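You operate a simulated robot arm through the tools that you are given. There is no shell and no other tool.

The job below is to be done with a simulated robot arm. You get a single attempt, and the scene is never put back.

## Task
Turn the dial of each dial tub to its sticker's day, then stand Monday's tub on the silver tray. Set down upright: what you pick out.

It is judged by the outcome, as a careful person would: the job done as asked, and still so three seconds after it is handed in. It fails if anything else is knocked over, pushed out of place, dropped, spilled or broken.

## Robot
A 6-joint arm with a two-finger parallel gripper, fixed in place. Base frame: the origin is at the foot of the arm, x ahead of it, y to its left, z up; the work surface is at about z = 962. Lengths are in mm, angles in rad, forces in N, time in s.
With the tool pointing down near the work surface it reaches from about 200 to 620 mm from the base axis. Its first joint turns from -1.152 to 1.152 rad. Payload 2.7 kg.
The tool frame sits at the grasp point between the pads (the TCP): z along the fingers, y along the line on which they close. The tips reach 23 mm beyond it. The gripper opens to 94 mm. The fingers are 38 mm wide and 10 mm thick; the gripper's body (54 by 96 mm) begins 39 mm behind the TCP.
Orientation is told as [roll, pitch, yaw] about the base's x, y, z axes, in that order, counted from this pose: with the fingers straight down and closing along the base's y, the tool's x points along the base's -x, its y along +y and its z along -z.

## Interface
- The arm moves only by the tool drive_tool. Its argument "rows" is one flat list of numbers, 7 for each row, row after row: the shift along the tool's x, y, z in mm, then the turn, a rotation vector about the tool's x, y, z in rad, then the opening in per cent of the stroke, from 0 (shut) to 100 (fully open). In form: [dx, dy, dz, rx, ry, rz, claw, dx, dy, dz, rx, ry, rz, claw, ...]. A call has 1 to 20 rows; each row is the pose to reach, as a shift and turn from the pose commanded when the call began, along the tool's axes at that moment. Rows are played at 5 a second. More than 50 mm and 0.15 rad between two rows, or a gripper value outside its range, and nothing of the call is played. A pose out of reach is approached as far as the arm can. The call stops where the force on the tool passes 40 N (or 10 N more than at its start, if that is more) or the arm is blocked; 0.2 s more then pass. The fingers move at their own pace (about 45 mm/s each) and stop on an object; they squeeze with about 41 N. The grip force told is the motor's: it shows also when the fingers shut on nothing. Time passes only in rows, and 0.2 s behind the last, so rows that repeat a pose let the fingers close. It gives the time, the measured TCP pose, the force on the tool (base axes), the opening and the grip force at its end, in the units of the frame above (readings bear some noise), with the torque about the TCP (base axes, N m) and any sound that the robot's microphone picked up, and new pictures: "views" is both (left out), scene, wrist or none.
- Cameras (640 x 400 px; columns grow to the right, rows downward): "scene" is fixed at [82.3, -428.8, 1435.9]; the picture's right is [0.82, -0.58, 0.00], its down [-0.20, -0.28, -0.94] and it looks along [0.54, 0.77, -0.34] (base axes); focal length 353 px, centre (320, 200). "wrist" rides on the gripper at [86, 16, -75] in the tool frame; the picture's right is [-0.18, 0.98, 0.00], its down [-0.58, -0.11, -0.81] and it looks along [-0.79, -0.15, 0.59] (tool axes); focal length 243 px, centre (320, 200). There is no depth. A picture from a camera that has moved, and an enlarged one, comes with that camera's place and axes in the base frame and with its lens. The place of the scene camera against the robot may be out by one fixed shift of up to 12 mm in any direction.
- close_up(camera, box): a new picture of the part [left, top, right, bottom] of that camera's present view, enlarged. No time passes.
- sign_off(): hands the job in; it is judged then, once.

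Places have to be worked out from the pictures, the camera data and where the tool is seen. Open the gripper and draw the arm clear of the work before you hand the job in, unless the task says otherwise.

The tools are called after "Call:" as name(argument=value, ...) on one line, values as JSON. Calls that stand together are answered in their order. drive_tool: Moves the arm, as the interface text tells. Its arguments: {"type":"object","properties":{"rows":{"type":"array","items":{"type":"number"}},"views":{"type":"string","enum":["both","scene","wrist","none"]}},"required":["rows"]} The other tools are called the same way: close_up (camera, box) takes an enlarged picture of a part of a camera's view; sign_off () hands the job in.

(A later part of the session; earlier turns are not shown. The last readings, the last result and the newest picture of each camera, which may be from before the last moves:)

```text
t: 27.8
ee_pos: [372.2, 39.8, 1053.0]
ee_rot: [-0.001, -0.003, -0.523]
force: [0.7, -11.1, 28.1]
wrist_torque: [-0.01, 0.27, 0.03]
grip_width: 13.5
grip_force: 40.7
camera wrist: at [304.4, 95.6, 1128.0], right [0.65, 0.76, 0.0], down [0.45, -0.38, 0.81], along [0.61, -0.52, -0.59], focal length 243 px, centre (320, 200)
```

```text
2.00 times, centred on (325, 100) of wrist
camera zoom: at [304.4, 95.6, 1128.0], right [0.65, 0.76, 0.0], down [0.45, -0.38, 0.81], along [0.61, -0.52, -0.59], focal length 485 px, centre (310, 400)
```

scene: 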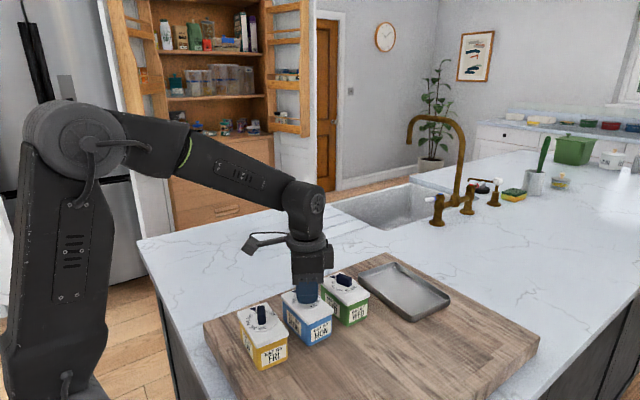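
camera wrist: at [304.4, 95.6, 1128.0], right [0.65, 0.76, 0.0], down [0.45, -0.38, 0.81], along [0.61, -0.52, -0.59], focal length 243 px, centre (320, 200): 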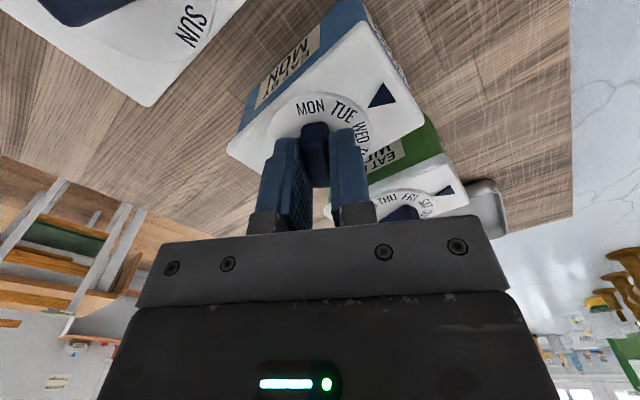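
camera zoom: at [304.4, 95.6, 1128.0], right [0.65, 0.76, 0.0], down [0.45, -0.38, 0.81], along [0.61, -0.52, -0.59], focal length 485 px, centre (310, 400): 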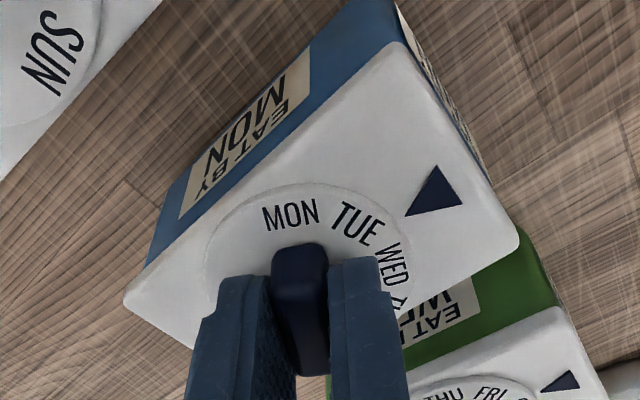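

Blue's tub hasn't moved while its dial has turned 20°. I continue by 0.52 rad with the same press.

Call:
drive_tool(rows=[0, 0, 0, 0, 0, 0.035, 0, 0, 0, 0, 0, 0, 0.07, 0, 0, 0, 0, 0, 0, 0.105, 0, 0, 0, 0, 0, 0, 0.14, 0, 0, 0, 0, 0, 0, 0.175, 0, 0, 0, 0, 0, 0, 0.21, 0, 0, 0, 0, 0, 0, 0.245, 0, 0, 0, 0, 0, 0, 0.28, 0, 0, 0, 0, 0, 0, 0.315, 0, 0, 0, 0, 0, 0, 0.35, 0, 0, 0, 0, 0, 0, 0.385, 0, 0, 0, 0, 0, 0, 0.42, 0, 0, 0, 0, 0, 0, 0.455, 0, 0, 0, 0, 0, 0, 0.49, 0, 0, 0, 0, 0, 0, 0.52, 0])

```text
t: 31.0
ee_pos: [371.4, 40.4, 1052.3]
ee_rot: [0.002, -0.002, -1.04]
force: [-8.0, -3.6, 30.0]
wrist_torque: [0.28, 0.32, 0.01]
grip_width: 13.3
grip_force: 41.4
camera wrist: at [341.1, 121.9, 1127.9], right [0.94, 0.34, 0.0], down [0.2, -0.56, 0.81], along [0.27, -0.76, -0.59], focal length 243 px, centre (320, 200)
```

scene: 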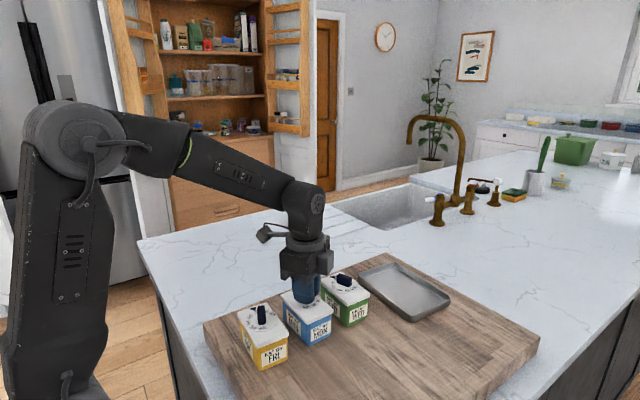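
wrist: 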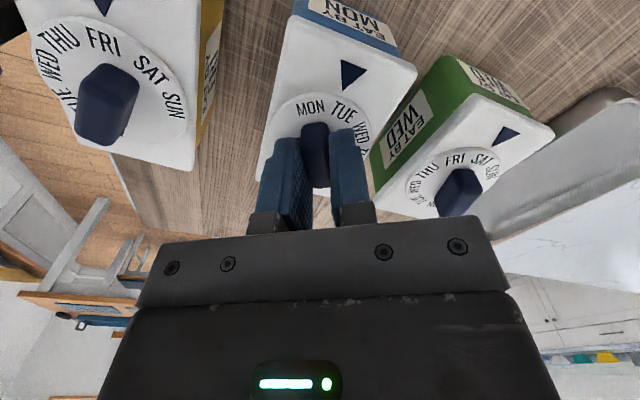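

TUE is near the pointer, the forces are steady, and yellow's FRI is visibly aligned with its pointer. I turn another 0.50 rad.

Call:
drive_tool(rows=[0, 0, 0, 0, 0, 0.035, 0, 0, 0, 0, 0, 0, 0.07, 0, 0, 0, 0, 0, 0, 0.105, 0, 0, 0, 0, 0, 0, 0.14, 0, 0, 0, 0, 0, 0, 0.175, 0, 0, 0, 0, 0, 0, 0.21, 0, 0, 0, 0, 0, 0, 0.245, 0, 0, 0, 0, 0, 0, 0.28, 0, 0, 0, 0, 0, 0, 0.315, 0, 0, 0, 0, 0, 0, 0.35, 0, 0, 0, 0, 0, 0, 0.385, 0, 0, 0, 0, 0, 0, 0.42, 0, 0, 0, 0, 0, 0, 0.455, 0, 0, 0, 0, 0, 0, 0.48, 0, 0, 0, 0, 0, 0, 0.5, 0])

```text
t: 34.2
ee_pos: [370.7, 40.6, 1052.2]
ee_rot: [0.001, -0.001, -1.542]
force: [-1.2, 7.9, 13.3]
wrist_torque: [0.19, 0.07, -0.01]
grip_width: 13.3
grip_force: 40.9
camera wrist: at [384.6, 125.8, 1127.6], right [0.99, -0.15, 0.0], down [-0.09, -0.58, 0.81], along [-0.12, -0.8, -0.59], focal length 243 px, centre (320, 200)
```

scene: 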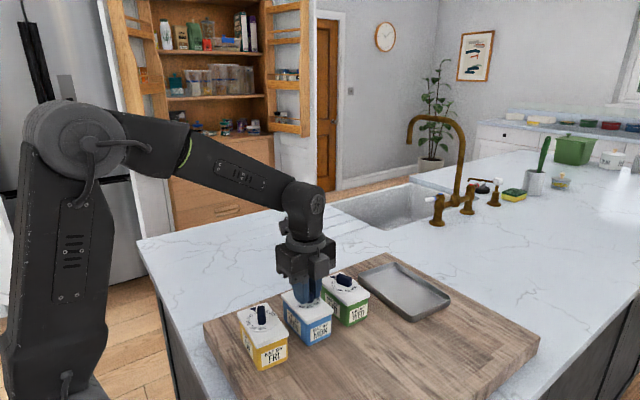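
wrist: 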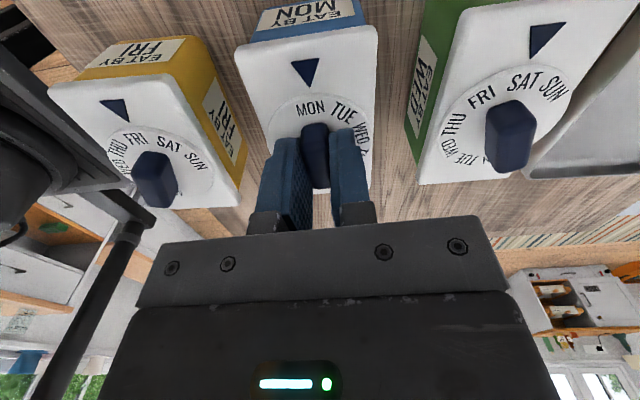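

Call:
close_up(camera="wrist", box=[220, 20, 400, 150])

Call:
close_up(camera="scene", box=[220, 280, 340, 380])

```text
3.08 times, centred on (310, 85) of wrist
camera zoom: at [384.6, 125.8, 1127.6], right [0.99, -0.15, 0.0], down [-0.09, -0.58, 0.81], along [-0.12, -0.8, -0.59], focal length 746 px, centre (351, 554)
```

zoom: 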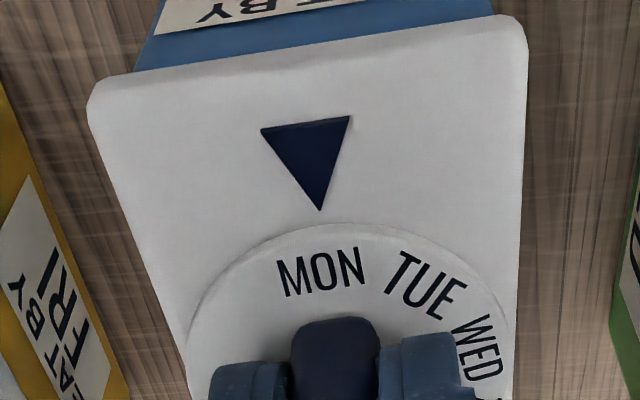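

```text
4.00 times, centred on (280, 330) of scene
camera zoom: at [82.1, -428.5, 1435.9], right [0.82, -0.58, 0.0], down [-0.2, -0.28, -0.94], along [0.54, 0.77, -0.34], focal length 1410 px, centre (480, -320)
```

zoom: 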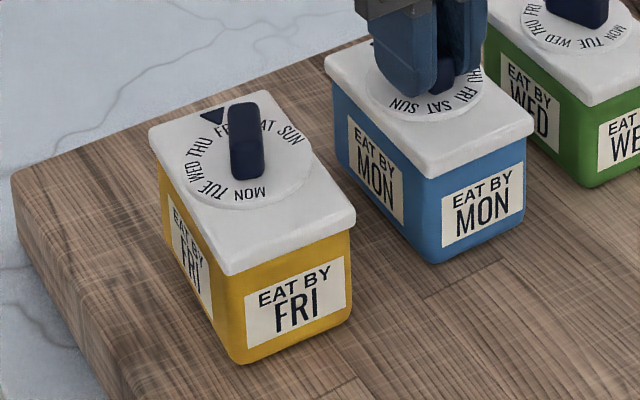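

Blue's tub hasn't shifted. MON is about 3° short of the pointer, so I turn another 0.05 rad, then release and rise.

Call:
drive_tool(rows=[0, 0, 0, 0, 0, 0.02, 0, 0, 0, 0, 0, 0, 0.035, 0, 0, 0, 0, 0, 0, 0.05, 0, 0, 0, -0.5, 0, 0, 0.05, 0, 0, 0, -0.8, 0, 0, 0.05, 0, 0, 0, -0.8, 0, 0, 0.05, 20, 0, 0, -0.8, 0, 0, 0.05, 35, 0, 0, -0.8, 0, 0, 0.05, 45, 0, 0, -0.8, 0, 0, 0.05, 45, 0, 0, -15, 0, 0, 0.05, 45, 0, 0, -35, 0, 0, 0.05, 45, 0, 0, -62, 0, 0, 0.05, 45, 0, 0, -62, 0, 0, 0.05, 45])

```text
t: 37.0
ee_pos: [372.5, 39.9, 1113.8]
ee_rot: [0.0, -0.001, -1.59]
force: [0.5, -0.4, -0.4]
wrist_torque: [-0.01, 0.0, -0.01]
grip_width: 42.2
grip_force: 0.1
camera wrist: at [390.3, 124.6, 1189.4], right [0.98, -0.2, 0.0], down [-0.12, -0.58, 0.81], along [-0.16, -0.79, -0.59], focal length 243 px, centre (320, 200)
```

scene: 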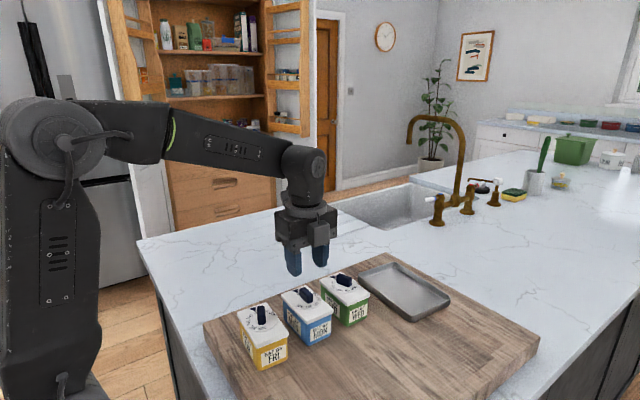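
wrist: 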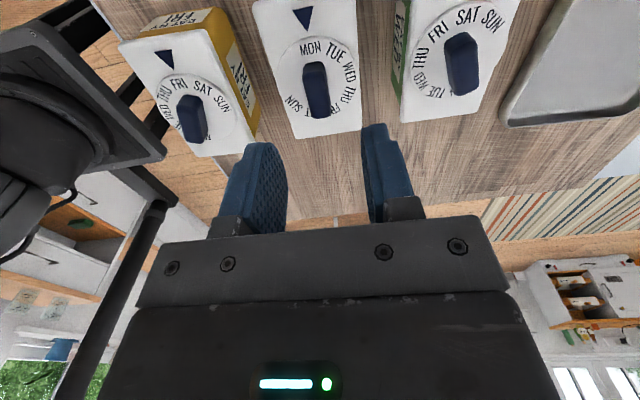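

Blue is released. I zoom in to verify all three dials from this vantage.

Call:
close_up(camera="wrist", box=[240, 0, 380, 145])

Call:
close_up(camera="wrist", box=[110, 0, 270, 165])

Call:
close_up(camera="wrist", box=[380, 0, 540, 130])

Call:
close_up(camera="scene", box=[220, 260, 380, 380])

```text
2.76 times, centred on (310, 72) of wrist
camera zoom: at [390.3, 124.6, 1189.4], right [0.98, -0.2, 0.0], down [-0.12, -0.58, 0.81], along [-0.16, -0.79, -0.59], focal length 669 px, centre (348, 552)
```

zoom: 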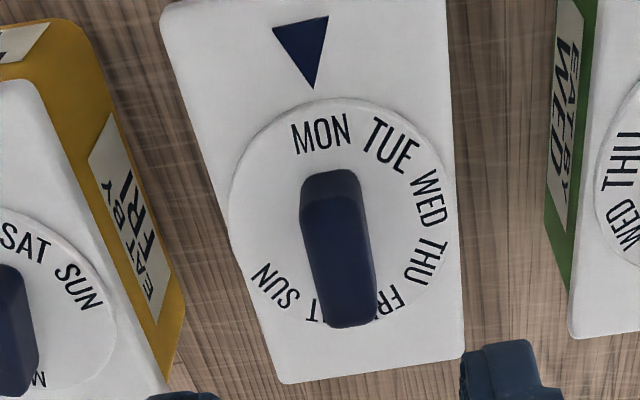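

```text
2.42 times, centred on (190, 82) of wrist
camera zoom: at [390.3, 124.6, 1189.4], right [0.98, -0.2, 0.0], down [-0.12, -0.58, 0.81], along [-0.16, -0.79, -0.59], focal length 588 px, centre (635, 485)
```

zoom: 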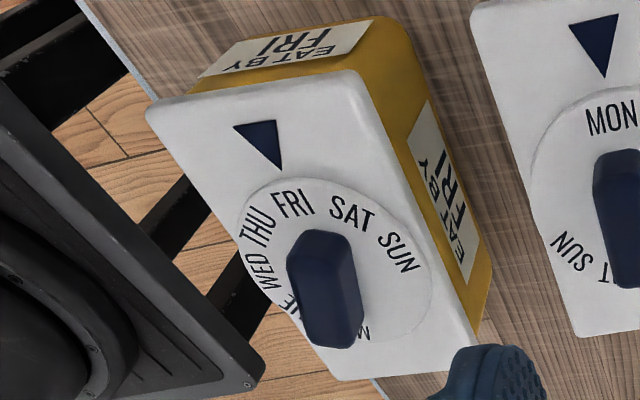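

```text
3.08 times, centred on (460, 65) of wrist
camera zoom: at [390.3, 124.6, 1189.4], right [0.98, -0.2, 0.0], down [-0.12, -0.58, 0.81], along [-0.16, -0.79, -0.59], focal length 746 px, centre (-111, 615)
```

zoom: 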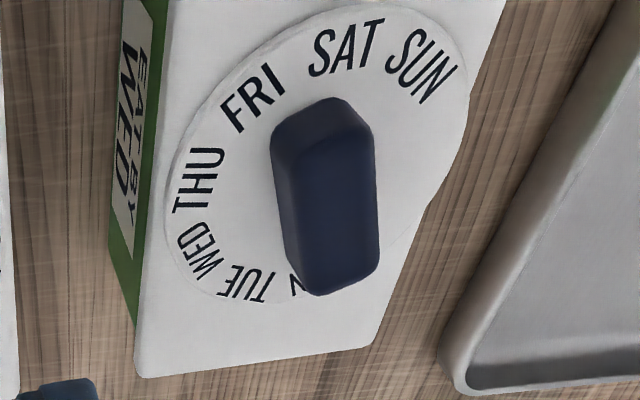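

```text
3.33 times, centred on (300, 320) of scene
camera zoom: at [82.3, -428.8, 1435.9], right [0.82, -0.58, 0.0], down [-0.2, -0.28, -0.94], along [0.54, 0.77, -0.34], focal length 1175 px, centre (387, -200)
```

zoom: 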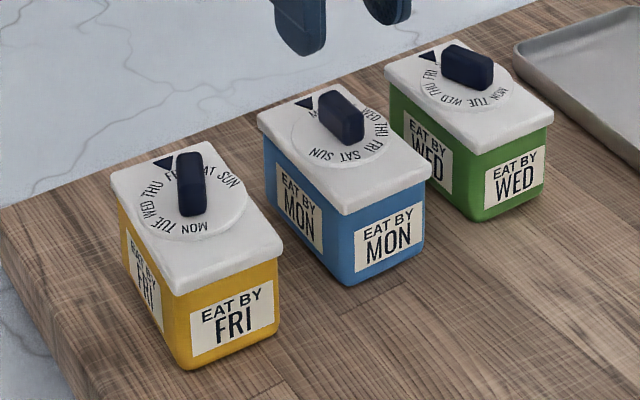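

MON is within about 0.5° of blue's pointer and FRI is still on yellow's. Green's dial centre is near (459, 40) with its bar at about 161.7°, so I want the tool at -108.3°. I rise and unwind the tool to 0 over green, keeping well clear.

Call:
drive_tool(rows=[0.1, 7.3, -20, 0, 0, -0.1325, 45, 0.2, 14.6, -40, 0, 0, -0.265, 45, 0.3, 21.9, -46, 0, 0, -0.3975, 45, 0.4, 29.2, -46, 0, 0, -0.53, 45, 0.5, 36.5, -46, 0, 0, -0.6625, 45, 0.6, 43.9, -46, 0, 0, -0.795, 45, 0.7, 51.2, -46, 0, 0, -0.9275, 45, 0.8, 58.5, -46, 0, 0, -1.06, 45, 1.0, 65.8, -46, 0, 0, -1.1925, 45, 1.1, 73.1, -46, 0, 0, -1.325, 45, 1.2, 80.5, -46, 0, 0, -1.4575, 45, 1.29, 87.79, -46, 0, 0, -1.59, 45, 1.29, 87.79, -46, 0, 0, -1.59, 45], views="scene")

```text
t: 39.8
ee_pos: [459.1, 40.4, 1159.0]
ee_rot: [0.0, 0.0, 0.001]
force: [-0.1, 0.2, 0.5]
wrist_torque: [0.02, -0.02, 0.03]
grip_width: 42.3
grip_force: 0.0
```

scene: 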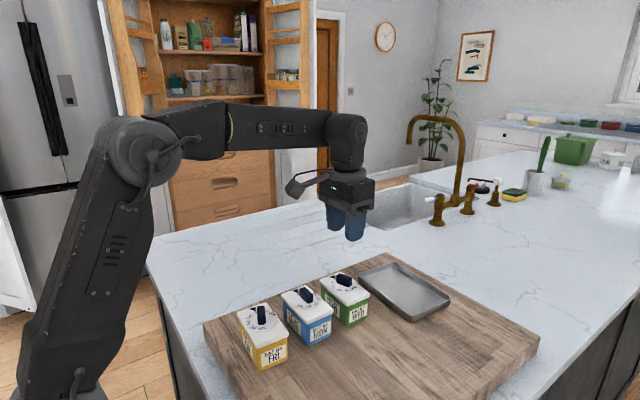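

The tool is over green at yaw 0. Now I rotate to -1.89 rad in free air to check that the wrist can reach it.

Call:
drive_tool(rows=[0, 0, 0, 0, 0, -0.135, 50, 0, 0, 0, 0, 0, -0.27, 50, 0, 0, 0, 0, 0, -0.405, 50, 0, 0, 0, 0, 0, -0.54, 50, 0, 0, 0, 0, 0, -0.675, 50, 0, 0, 0, 0, 0, -0.81, 50, 0, 0, 0, 0, 0, -0.945, 50, 0, 0, 0, 0, 0, -1.08, 50, 0, 0, 0, 0, 0, -1.215, 50, 0, 0, 0, 0, 0, -1.35, 50, 0, 0, 0, 0, 0, -1.485, 50, 0, 0, 0, 0, 0, -1.62, 50, 0, 0, 0, 0, 0, -1.755, 50, 0, 0, 0, 0, 0, -1.89, 50, 0, 0, 0, 0, 0, -1.89, 50])

```text
t: 43.0
ee_pos: [458.6, 39.6, 1160.0]
ee_rot: [-0.001, 0.0, 1.893]
force: [-0.6, 0.2, -0.7]
wrist_torque: [0.02, 0.0, -0.01]
grip_width: 47.2
grip_force: 0.1
camera wrist: at [470.7, -48.1, 1235.6], right [-0.99, -0.14, 0.0], down [-0.08, 0.59, 0.81], along [-0.11, 0.8, -0.59], focal length 243 px, centre (320, 200)
```

scene: 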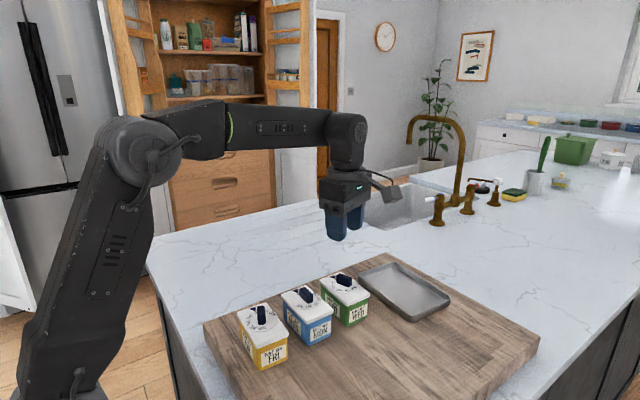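
wrist: 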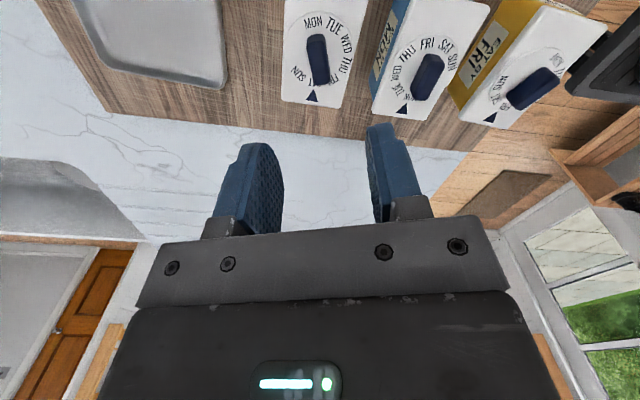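

The wrist reaches -108° without trouble. I lower to the hover height over green and check alignment.

Call:
drive_tool(rows=[0, 0, 20, 0, 0, 0, 50, 0, 0, 40, 0, 0, 0, 50, 0, 0, 55, 0, 0, 0, 50, 0, 0, 65.2, 0, 0, 0, 50, 0, 0, 65.2, 0, 0, 0, 50], views="wrist")

Call:
close_up(camera="wrist", box=[260, 60, 380, 150])

```text
t: 44.2
ee_pos: [457.5, 39.8, 1093.8]
ee_rot: [0.0, 0.0, 1.89]
force: [0.0, 0.3, 0.5]
wrist_torque: [0.03, 0.0, 0.03]
grip_width: 47.0
grip_force: 0.0
camera wrist: at [470.1, -48.9, 1169.1], right [-0.99, -0.13, 0.0], down [-0.08, 0.59, 0.81], along [-0.11, 0.8, -0.59], focal length 243 px, centre (320, 200)
```

wrist: 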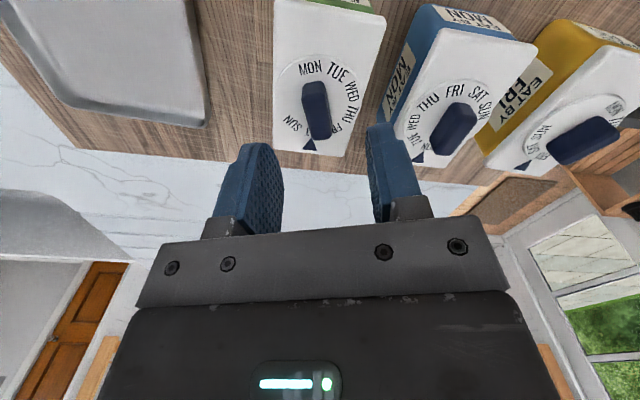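

```text
4.44 times, centred on (320, 105) of wrist
camera zoom: at [470.1, -48.9, 1169.1], right [-0.99, -0.13, 0.0], down [-0.08, 0.59, 0.81], along [-0.11, 0.8, -0.59], focal length 1078 px, centre (320, 622)
```

zoom: 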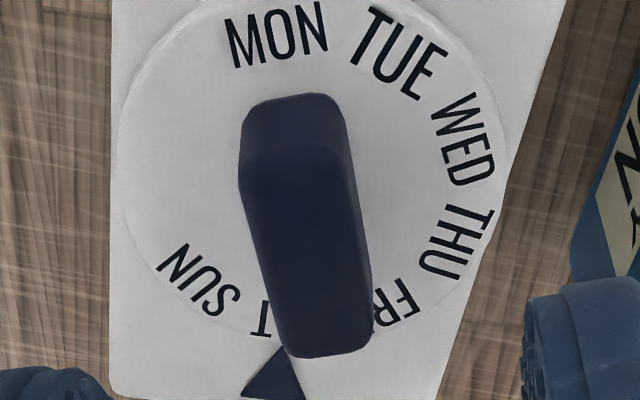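

Green's dial centre sits about 2.2 mm toward tool -x and 1.3 mm toward tool -y of the axis. I correct this, descend 41.5 mm and close on the knob.

Call:
drive_tool(rows=[-1, -0.6, 10, 0, 0, 0, 50, -2.2, -1.3, 20, 0, 0, 0, 50, -2.2, -1.3, 30, 0, 0, 0, 50, -2.2, -1.3, 37, 0, 0, 0, 50, -2.2, -1.3, 41.5, 0, 0, 0, 50, -2.2, -1.3, 41.5, 0, 0, 0, 50, -2.2, -1.3, 41.5, 0, 0, 0, 30, -2.2, -1.3, 41.5, 0, 0, 0, 20, -2.2, -1.3, 41.5, 0, 0, 0, 0, -2.2, -1.3, 41.5, 0, 0, 0, 0, -2.2, -1.3, 41.5, 0, 0, 0, 0])

```text
t: 46.6
ee_pos: [460.4, 42.2, 1053.8]
ee_rot: [0.002, -0.001, 1.891]
force: [-2.9, -0.2, 1.7]
wrist_torque: [-0.04, 0.12, 0.03]
grip_width: 13.4
grip_force: 41.0
camera wrist: at [471.3, -46.9, 1128.9], right [-0.99, -0.13, 0.0], down [-0.08, 0.59, 0.81], along [-0.11, 0.8, -0.59], focal length 243 px, centre (320, 200)
```

scene: 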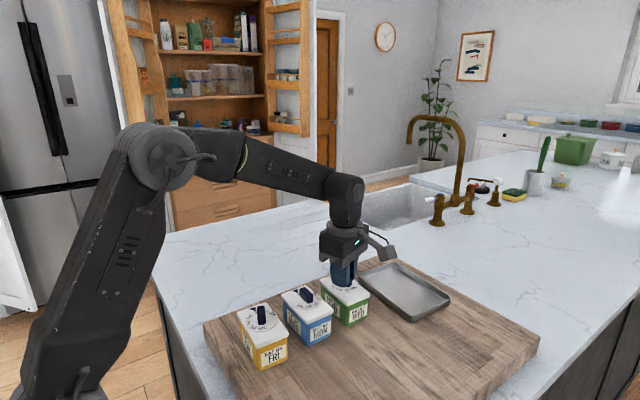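
wrist: 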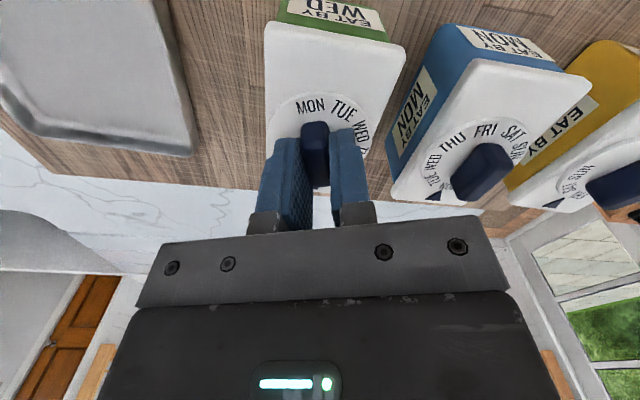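

Green's knob is gripped. I press down about 1 mm for friction and read the force.

Call:
drive_tool(rows=[0, 0, 0.3, 0, 0, 0, 0, 0, 0, 0.6, 0, 0, 0, 0, 0, 0, 0.9, 0, 0, 0, 0, 0, 0, 0.9, 0, 0, 0, 0], views="none")

```text
t: 47.6
ee_pos: [458.1, 41.5, 1054.5]
ee_rot: [-0.002, 0.0, 1.889]
force: [0.9, 0.1, -0.7]
wrist_torque: [-0.1, -0.04, 0.0]
grip_width: 13.1
grip_force: 40.6
```

No press force yet. I lower in further small steps.

Call:
drive_tool(rows=[0, 0, 0.3, 0, 0, 0, 0, 0, 0, 0.5, 0, 0, 0, 0, 0, 0, 0.5, 0, 0, 0, 0], views="none")

```text
t: 48.4
ee_pos: [458.8, 42.3, 1053.5]
ee_rot: [-0.005, 0.002, 1.889]
force: [-4.1, 0.4, 15.7]
wrist_torque: [0.22, 0.24, 0.0]
grip_width: 13.3
grip_force: 41.7
```

Now 16 N. I add 0.25 mm and turn clockwise by 0.42 rad slowly.

Call:
drive_tool(rows=[0, 0, 0.25, 0, 0, 0, 0, 0, 0, 0.25, 0, 0, 0.035, 0, 0, 0, 0.25, 0, 0, 0.07, 0, 0, 0, 0.25, 0, 0, 0.105, 0, 0, 0, 0.25, 0, 0, 0.14, 0, 0, 0, 0.25, 0, 0, 0.175, 0, 0, 0, 0.25, 0, 0, 0.21, 0, 0, 0, 0.25, 0, 0, 0.245, 0, 0, 0, 0.25, 0, 0, 0.28, 0, 0, 0, 0.25, 0, 0, 0.315, 0, 0, 0, 0.25, 0, 0, 0.35, 0, 0, 0, 0.25, 0, 0, 0.385, 0, 0, 0, 0.25, 0, 0, 0.42, 0])

Call:
close_up(camera="scene", box=[220, 260, 380, 380])

```text
t: 51.2
ee_pos: [459.3, 42.0, 1053.5]
ee_rot: [-0.004, 0.002, 1.47]
force: [-5.8, -2.9, 25.6]
wrist_torque: [-0.24, 0.22, -0.02]
grip_width: 13.3
grip_force: 40.8
camera wrist: at [434.5, -43.4, 1128.6], right [-0.96, 0.28, 0.0], down [0.17, 0.57, 0.81], along [0.23, 0.77, -0.59], focal length 243 px, centre (320, 200)
```

scene: 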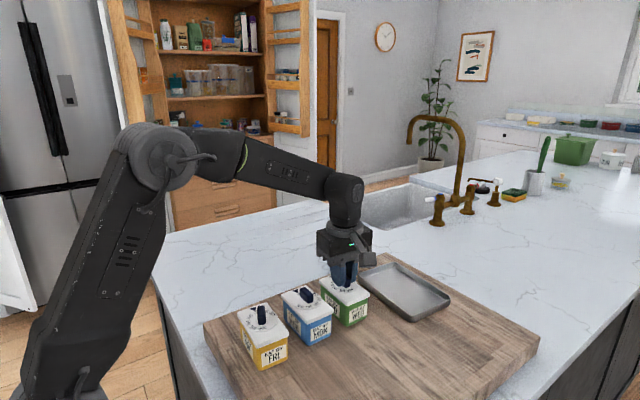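
wrist: 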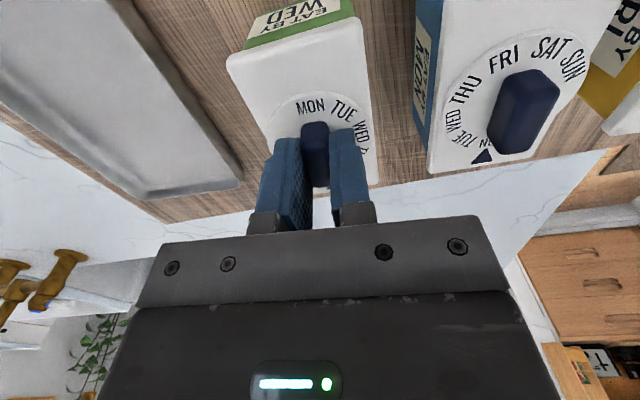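

```text
3.33 times, centred on (300, 320) of scene
camera zoom: at [81.7, -428.9, 1435.9], right [0.82, -0.58, 0.0], down [-0.2, -0.28, -0.94], along [0.54, 0.77, -0.34], focal length 1175 px, centre (387, -200)
```

zoom: 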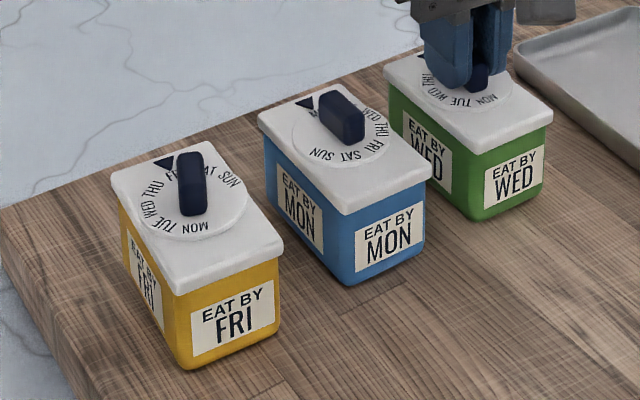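

Green's tub is unmoved and the dial is turning with a steady 25 N press. I continue another 0.56 rad.

Call:
drive_tool(rows=[0, 0, 0, 0, 0, 0.035, 0, 0, 0, 0, 0, 0, 0.07, 0, 0, 0, 0, 0, 0, 0.105, 0, 0, 0, 0, 0, 0, 0.14, 0, 0, 0, 0, 0, 0, 0.175, 0, 0, 0, 0, 0, 0, 0.21, 0, 0, 0, 0, 0, 0, 0.245, 0, 0, 0, 0, 0, 0, 0.28, 0, 0, 0, 0, 0, 0, 0.315, 0, 0, 0, 0, 0, 0, 0.35, 0, 0, 0, 0, 0, 0, 0.385, 0, 0, 0, 0, 0, 0, 0.42, 0, 0, 0, 0, 0, 0, 0.455, 0, 0, 0, 0, 0, 0, 0.49, 0, 0, 0, 0, 0, 0, 0.525, 0, 0, 0, 0, 0, 0, 0.56, 0])

Call:
close_up(camera="scene", box=[220, 260, 380, 380])

```text
t: 54.6
ee_pos: [458.3, 42.5, 1052.9]
ee_rot: [-0.002, 0.0, 0.91]
force: [2.3, -4.0, 15.0]
wrist_torque: [0.56, -0.49, -0.01]
grip_width: 13.5
grip_force: 40.8
camera wrist: at [393.0, -17.4, 1128.3], right [-0.66, 0.75, 0.0], down [0.44, 0.39, 0.81], along [0.6, 0.53, -0.59], focal length 243 px, centre (320, 200)
```

scene: 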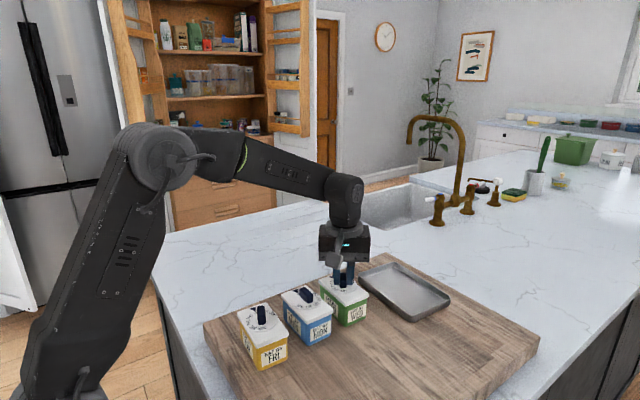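
wrist: 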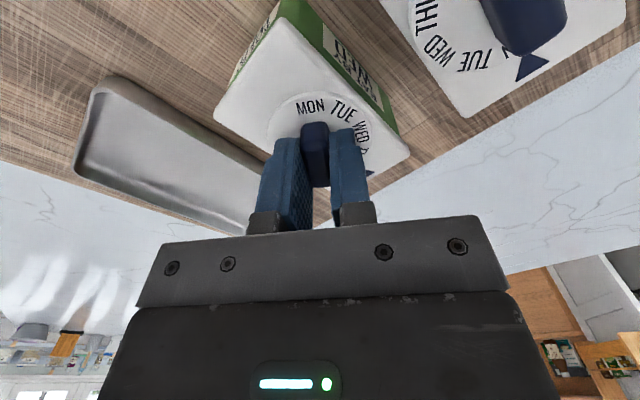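

```text
3.33 times, centred on (300, 320) of scene
camera zoom: at [82.2, -428.9, 1435.8], right [0.82, -0.58, 0.0], down [-0.2, -0.28, -0.94], along [0.54, 0.77, -0.34], focal length 1175 px, centre (387, -200)
```

zoom: 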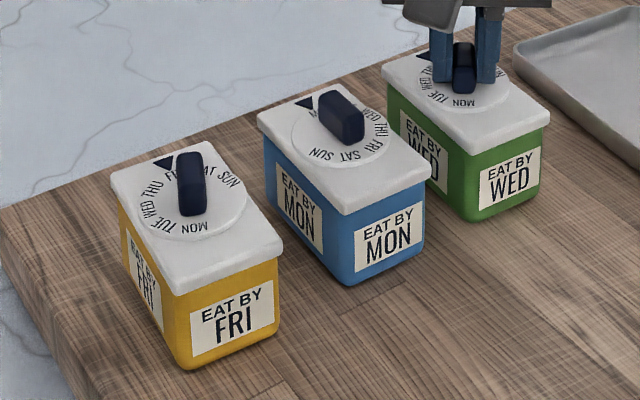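

Green's tub shifted very slightly as the press fell to 15 N. I add 0.25 mm of press and continue 0.53 rad.

Call:
drive_tool(rows=[0, 0, 0.3, 0, 0, 0, 0, 0, 0, 0.3, 0, 0, 0.035, 0, 0, 0, 0.3, 0, 0, 0.07, 0, 0, 0, 0.3, 0, 0, 0.105, 0, 0, 0, 0.3, 0, 0, 0.14, 0, 0, 0, 0.3, 0, 0, 0.175, 0, 0, 0, 0.3, 0, 0, 0.21, 0, 0, 0, 0.3, 0, 0, 0.245, 0, 0, 0, 0.3, 0, 0, 0.28, 0, 0, 0, 0.3, 0, 0, 0.315, 0, 0, 0, 0.3, 0, 0, 0.35, 0, 0, 0, 0.3, 0, 0, 0.385, 0, 0, 0, 0.3, 0, 0, 0.42, 0, 0, 0, 0.3, 0, 0, 0.455, 0, 0, 0, 0.3, 0, 0, 0.49, 0, 0, 0, 0.3, 0, 0, 0.53, 0])

Call:
close_up(camera="scene", box=[220, 260, 380, 380])

```text
t: 58.0
ee_pos: [460.2, 41.2, 1053.6]
ee_rot: [-0.002, -0.001, 0.38]
force: [-13.6, 2.0, 29.4]
wrist_torque: [-0.08, 0.57, 0.02]
grip_width: 13.3
grip_force: 40.9
camera wrist: at [373.0, 23.3, 1127.8], right [-0.19, 0.98, 0.0], down [0.58, 0.11, 0.81], along [0.79, 0.16, -0.59], focal length 243 px, centre (320, 200)
```

scene: 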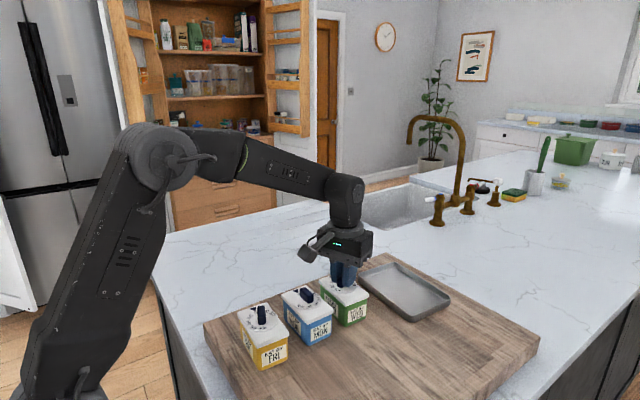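
wrist: 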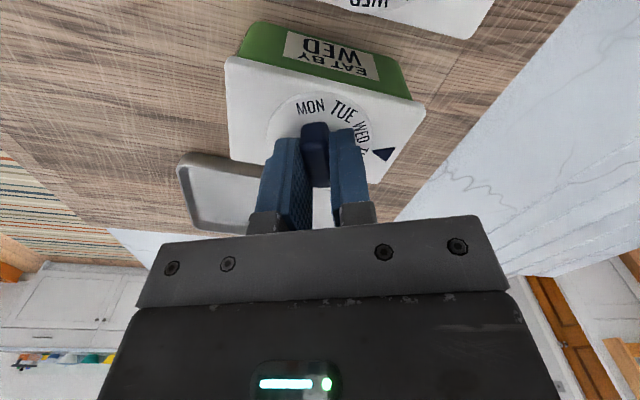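

```text
3.33 times, centred on (300, 320) of scene
camera zoom: at [81.5, -428.8, 1435.9], right [0.82, -0.58, 0.0], down [-0.2, -0.28, -0.94], along [0.54, 0.77, -0.34], focal length 1175 px, centre (387, -200)
```

zoom: 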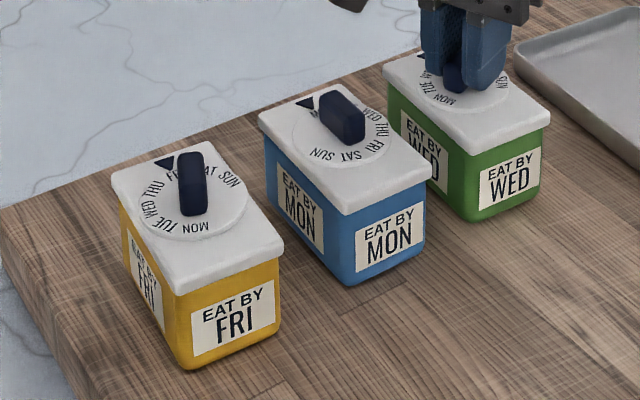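

Stable. The remaining turn is about 0.6 rad, so I do 0.56 now and then check WED against the pointer.

Call:
drive_tool(rows=[0, 0, 0, 0, 0, 0.035, 0, 0, 0, 0, 0, 0, 0.07, 0, 0, 0, 0, 0, 0, 0.105, 0, 0, 0, 0, 0, 0, 0.14, 0, 0, 0, 0, 0, 0, 0.175, 0, 0, 0, 0, 0, 0, 0.21, 0, 0, 0, 0, 0, 0, 0.245, 0, 0, 0, 0, 0, 0, 0.28, 0, 0, 0, 0, 0, 0, 0.315, 0, 0, 0, 0, 0, 0, 0.35, 0, 0, 0, 0, 0, 0, 0.385, 0, 0, 0, 0, 0, 0, 0.42, 0, 0, 0, 0, 0, 0, 0.455, 0, 0, 0, 0, 0, 0, 0.49, 0, 0, 0, 0, 0, 0, 0.525, 0, 0, 0, 0, 0, 0, 0.56, 0])

Call:
close_up(camera="wrist", box=[220, 20, 430, 190])

Call:
close_up(camera="scene", box=[220, 260, 380, 380])

```text
t: 61.4
ee_pos: [459.8, 41.1, 1054.2]
ee_rot: [-0.001, -0.003, -0.18]
force: [-4.3, -5.5, 17.9]
wrist_torque: [-0.15, -0.24, -0.06]
grip_width: 13.4
grip_force: 41.3
camera wrist: at [376.8, 72.0, 1127.6], right [0.36, 0.93, 0.0], down [0.55, -0.21, 0.81], along [0.75, -0.29, -0.59], focal length 243 px, centre (320, 200)
```

scene: 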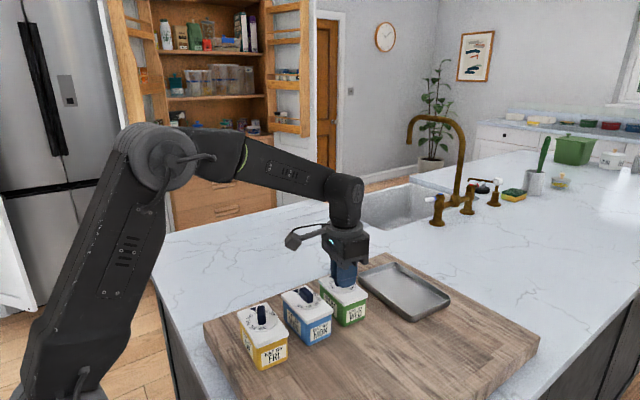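
wrist: 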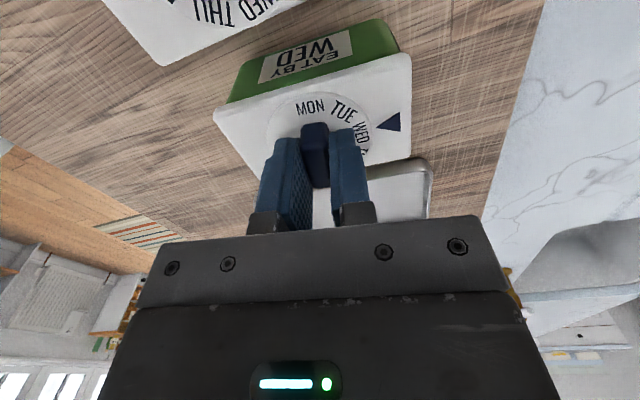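

```text
2.35 times, centred on (325, 105) of wrist
camera zoom: at [376.8, 72.0, 1127.6], right [0.36, 0.93, 0.0], down [0.55, -0.21, 0.81], along [0.75, -0.29, -0.59], focal length 571 px, centre (308, 424)
```

zoom: 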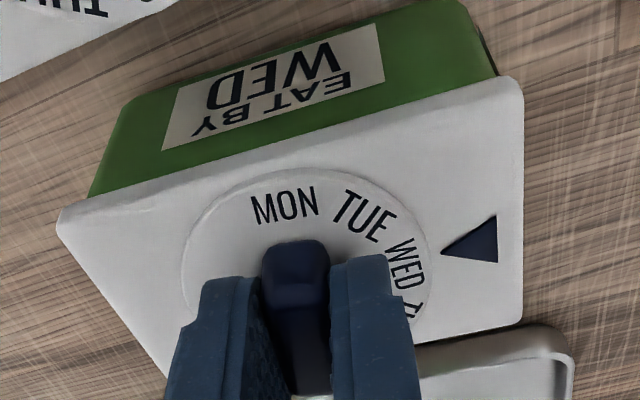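

```text
3.33 times, centred on (300, 320) of scene
camera zoom: at [81.9, -429.0, 1435.8], right [0.82, -0.58, 0.0], down [-0.2, -0.28, -0.94], along [0.54, 0.77, -0.34], focal length 1175 px, centre (387, -200)
```

zoom: 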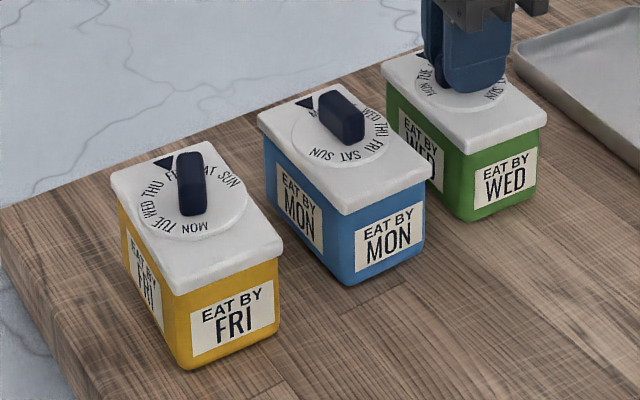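

WED is about 3.5° short of the pointer (lid at about 4°, WED at about 0.5°). I add a little press, turn another 0.06 rad, then release and rise.

Call:
drive_tool(rows=[0, 0, 0.2, 0, 0, 0, 0, 0, 0, 0.2, 0, 0, 0.02, 0, 0, 0, 0.2, 0, 0, 0.04, 0, 0, 0, 0.2, 0, 0, 0.06, 0, 0, 0, 0.2, 0, 0, 0.06, 0, 0, 0, -0.3, 0, 0, 0.06, 0, 0, 0, -0.6, 0, 0, 0.06, 20, 0, 0, -0.6, 0, 0, 0.06, 35, 0, 0, -0.6, 0, 0, 0.06, 45, 0, 0, -0.6, 0, 0, 0.06, 45, 0, 0, -15, 0, 0, 0.06, 45, 0, 0, -35, 0, 0, 0.06, 45, 0, 0, -62, 0, 0, 0.06, 45, 0, 0, -62, 0, 0, 0.06, 45])

Call:
close_up(camera="wrist", box=[230, 0, 410, 150])

Call:
close_up(camera="scene", box=[220, 260, 380, 380])

```text
t: 64.4
ee_pos: [461.6, 42.4, 1114.7]
ee_rot: [0.0, -0.003, -0.242]
force: [-0.8, -0.4, 0.1]
wrist_torque: [-0.02, 0.0, 0.03]
grip_width: 42.1
grip_force: 0.0
camera wrist: at [380.1, 77.0, 1189.8], right [0.41, 0.91, 0.0], down [0.54, -0.24, 0.81], along [0.73, -0.33, -0.59], focal length 243 px, centre (320, 200)
```

scene: 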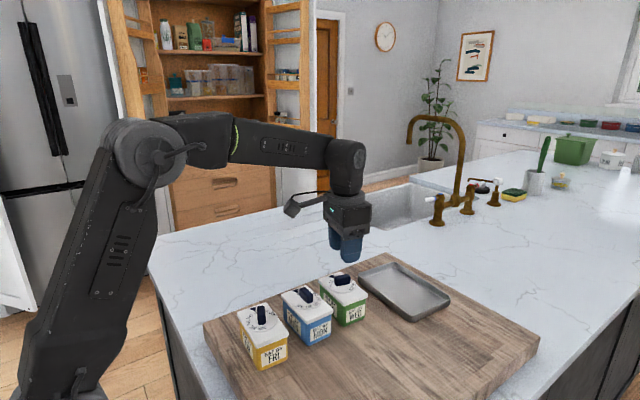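
wrist: 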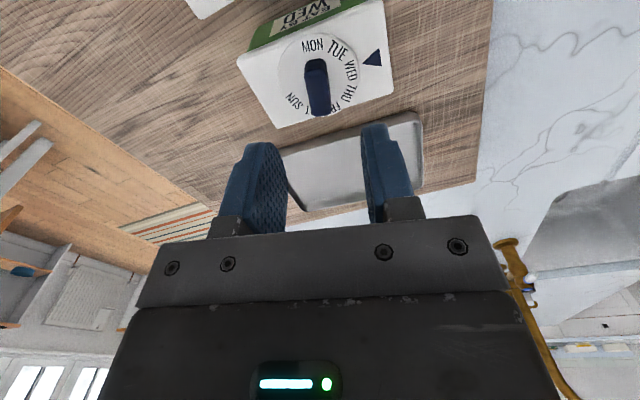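

```text
2.67 times, centred on (320, 75) of wrist
camera zoom: at [380.1, 77.0, 1189.8], right [0.41, 0.91, 0.0], down [0.54, -0.24, 0.81], along [0.73, -0.33, -0.59], focal length 647 px, centre (320, 533)
```

zoom: 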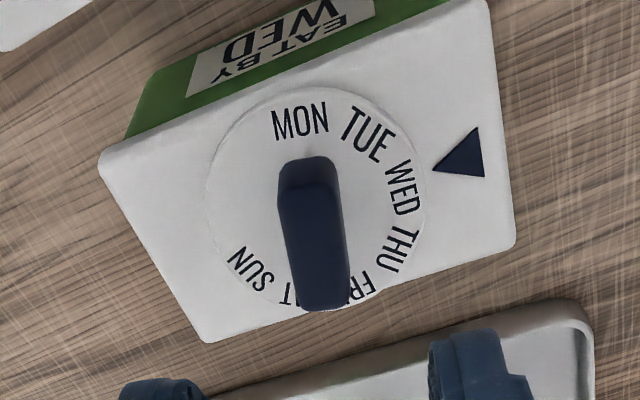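

```text
3.33 times, centred on (300, 320) of scene
camera zoom: at [82.3, -428.8, 1435.9], right [0.82, -0.58, 0.0], down [-0.2, -0.28, -0.94], along [0.54, 0.77, -0.34], focal length 1175 px, centre (387, -200)
```

zoom: 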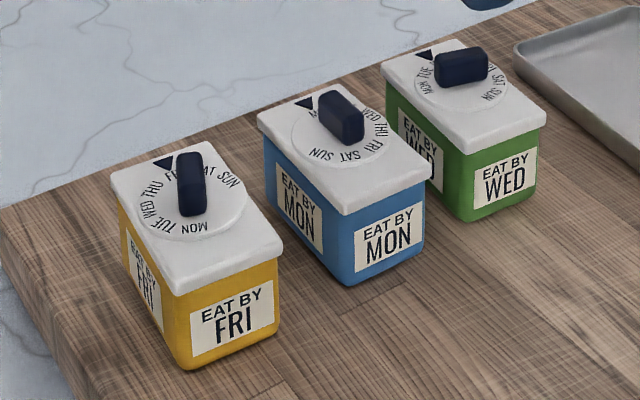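

WED is aligned with green's pointer to within a couple of degrees, so all three dials are set. Next I pick up Monday's tub: I move over blue at yaw 1.59 rad, so the fingers straddle its 58 mm width along x, and open to about 78 mm at safe height.

Call:
drive_tool(rows=[8.6, -2.3, 0, 0, 0, 0.135, 50, 17.2, -4.6, 0, 0, 0, 0.27, 55, 25.8, -7.0, 0, 0, 0, 0.405, 60, 34.3, -9.3, 0, 0, 0, 0.54, 65, 42.9, -11.6, 0, 0, 0, 0.675, 70, 51.5, -13.9, 0, 0, 0, 0.81, 75, 60.1, -16.2, 0, 0, 0, 0.945, 80, 68.7, -18.5, 0, 0, 0, 1.08, 83, 77.3, -20.9, 0, 0, 0, 1.215, 83, 85.85, -23.17, 0, 0, 0, 1.35, 83, 85.85, -23.17, 0, 0, 0, 1.35, 83])

Call:
close_up(camera="wrist", box=[220, 0, 420, 160])

Call:
close_up(camera="scene", box=[220, 230, 380, 350])

```text
t: 66.8
ee_pos: [372.3, 40.2, 1114.5]
ee_rot: [0.0, 0.0, -1.592]
force: [0.3, 0.3, 0.0]
wrist_torque: [-0.01, 0.01, 0.01]
grip_width: 77.9
grip_force: 0.0
camera wrist: at [389.7, 124.9, 1190.0], right [0.98, -0.2, 0.0], down [-0.12, -0.58, 0.81], along [-0.17, -0.79, -0.59], focal length 243 px, centre (320, 200)
```

scene: 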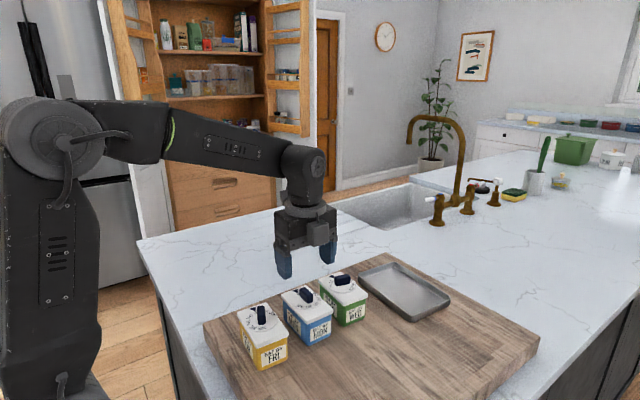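
wrist: 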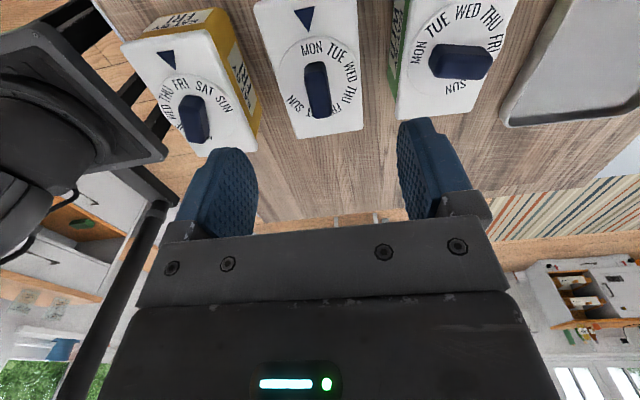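

```text
2.50 times, centred on (320, 80) of wrist
camera zoom: at [389.7, 124.9, 1190.0], right [0.98, -0.2, 0.0], down [-0.12, -0.58, 0.81], along [-0.17, -0.79, -0.59], focal length 606 px, centre (320, 500)
```

zoom: 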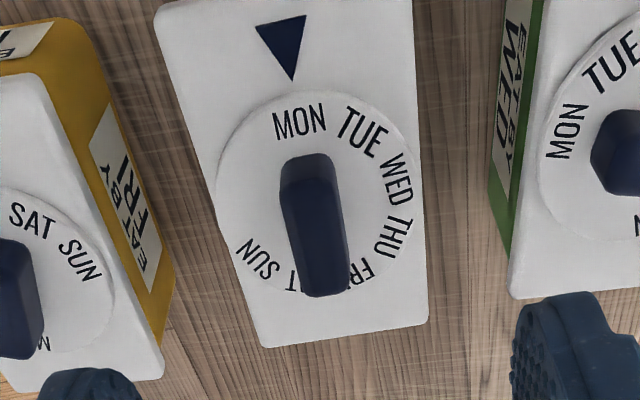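

```text
3.33 times, centred on (300, 290) of scene
camera zoom: at [82.3, -428.8, 1435.9], right [0.82, -0.58, 0.0], down [-0.2, -0.28, -0.94], along [0.54, 0.77, -0.34], focal length 1175 px, centre (387, -100)
```

zoom: 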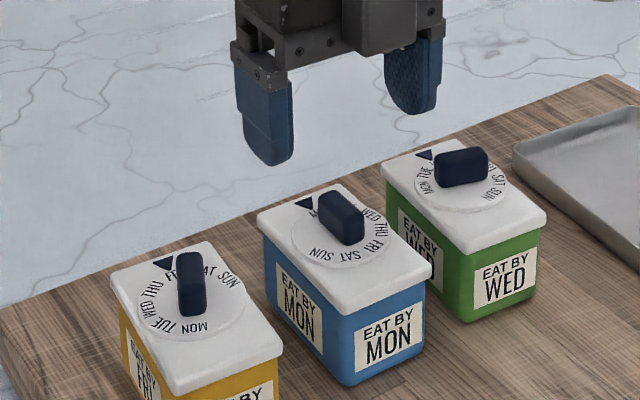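

The blue lid is centred on the tool axis and parallel to the pads, with at least 8 mm of room for each finger at 74 mm opening. I descend to TCP z of about 1016, slowing near the end.

Call:
drive_tool(rows=[0, 0, 15, 0, 0, 0, 79, 0, 0, 30, 0, 0, 0, 79, 0, 0, 45, 0, 0, 0, 79, 0, 0, 56, 0, 0, 0, 79, 0, 0, 66, 0, 0, 0, 79, 0, 0, 76, 0, 0, 0, 79, 0, 0, 84, 0, 0, 0, 79, 0, 0, 90, 0, 0, 0, 79, 0, 0, 95, 0, 0, 0, 79, 0, 0, 98, 0, 0, 0, 79, 0, 0, 98, 0, 0, 0, 79])

Call:
close_up(camera="scene", box=[220, 240, 380, 360])

Call:
close_up(camera="wrist", box=[200, 60, 460, 230])

```text
t: 69.2
ee_pos: [370.2, 39.6, 1015.2]
ee_rot: [0.0, 0.0, -1.59]
force: [0.4, 0.0, -0.7]
wrist_torque: [0.02, -0.01, -0.02]
grip_width: 74.0
grip_force: 0.0
camera wrist: at [388.1, 124.5, 1090.5], right [0.98, -0.2, 0.0], down [-0.12, -0.58, 0.81], along [-0.16, -0.79, -0.59], focal length 243 px, centre (320, 200)
```

scene: 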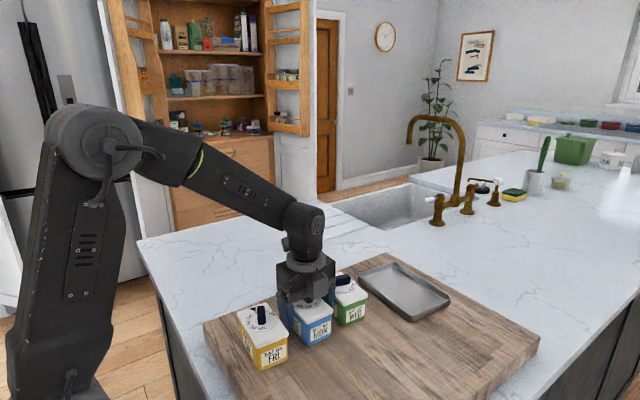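
wrist: 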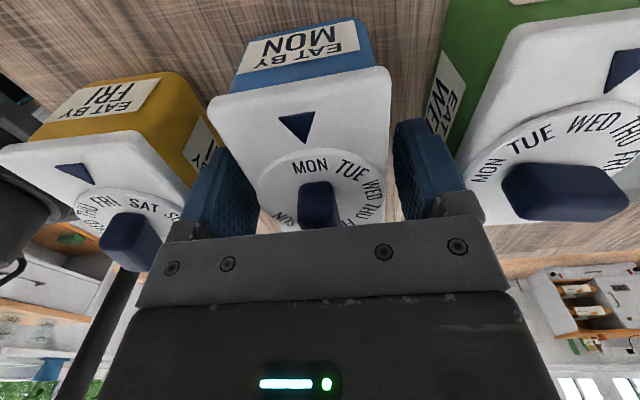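

```text
3.33 times, centred on (300, 300) of scene
camera zoom: at [82.3, -428.8, 1435.9], right [0.82, -0.58, 0.0], down [-0.2, -0.28, -0.94], along [0.54, 0.77, -0.34], focal length 1175 px, centre (387, -133)
```

zoom: 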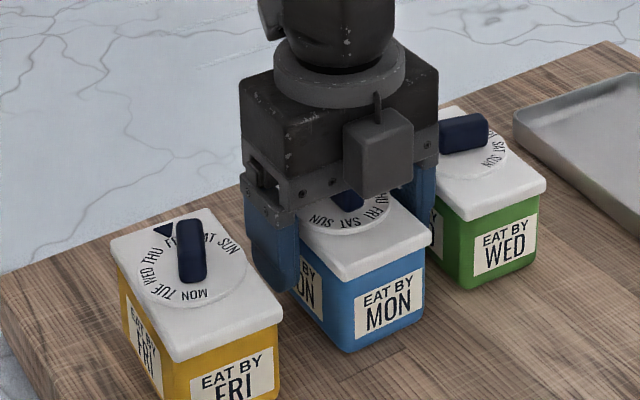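

```text
2.35 times, centred on (330, 145) of wrist
camera zoom: at [388.1, 124.5, 1090.5], right [0.98, -0.2, 0.0], down [-0.12, -0.58, 0.81], along [-0.16, -0.79, -0.59], focal length 571 px, centre (296, 329)
```

zoom: 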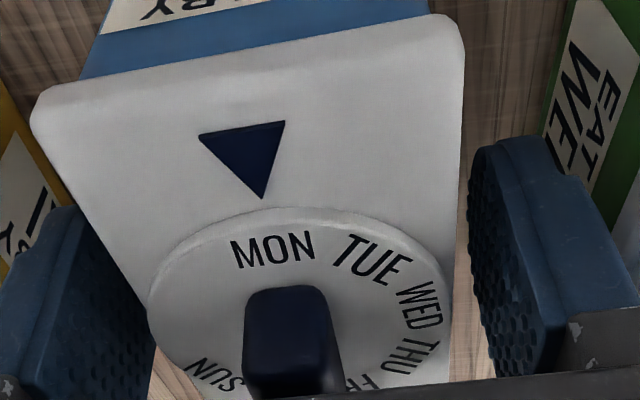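

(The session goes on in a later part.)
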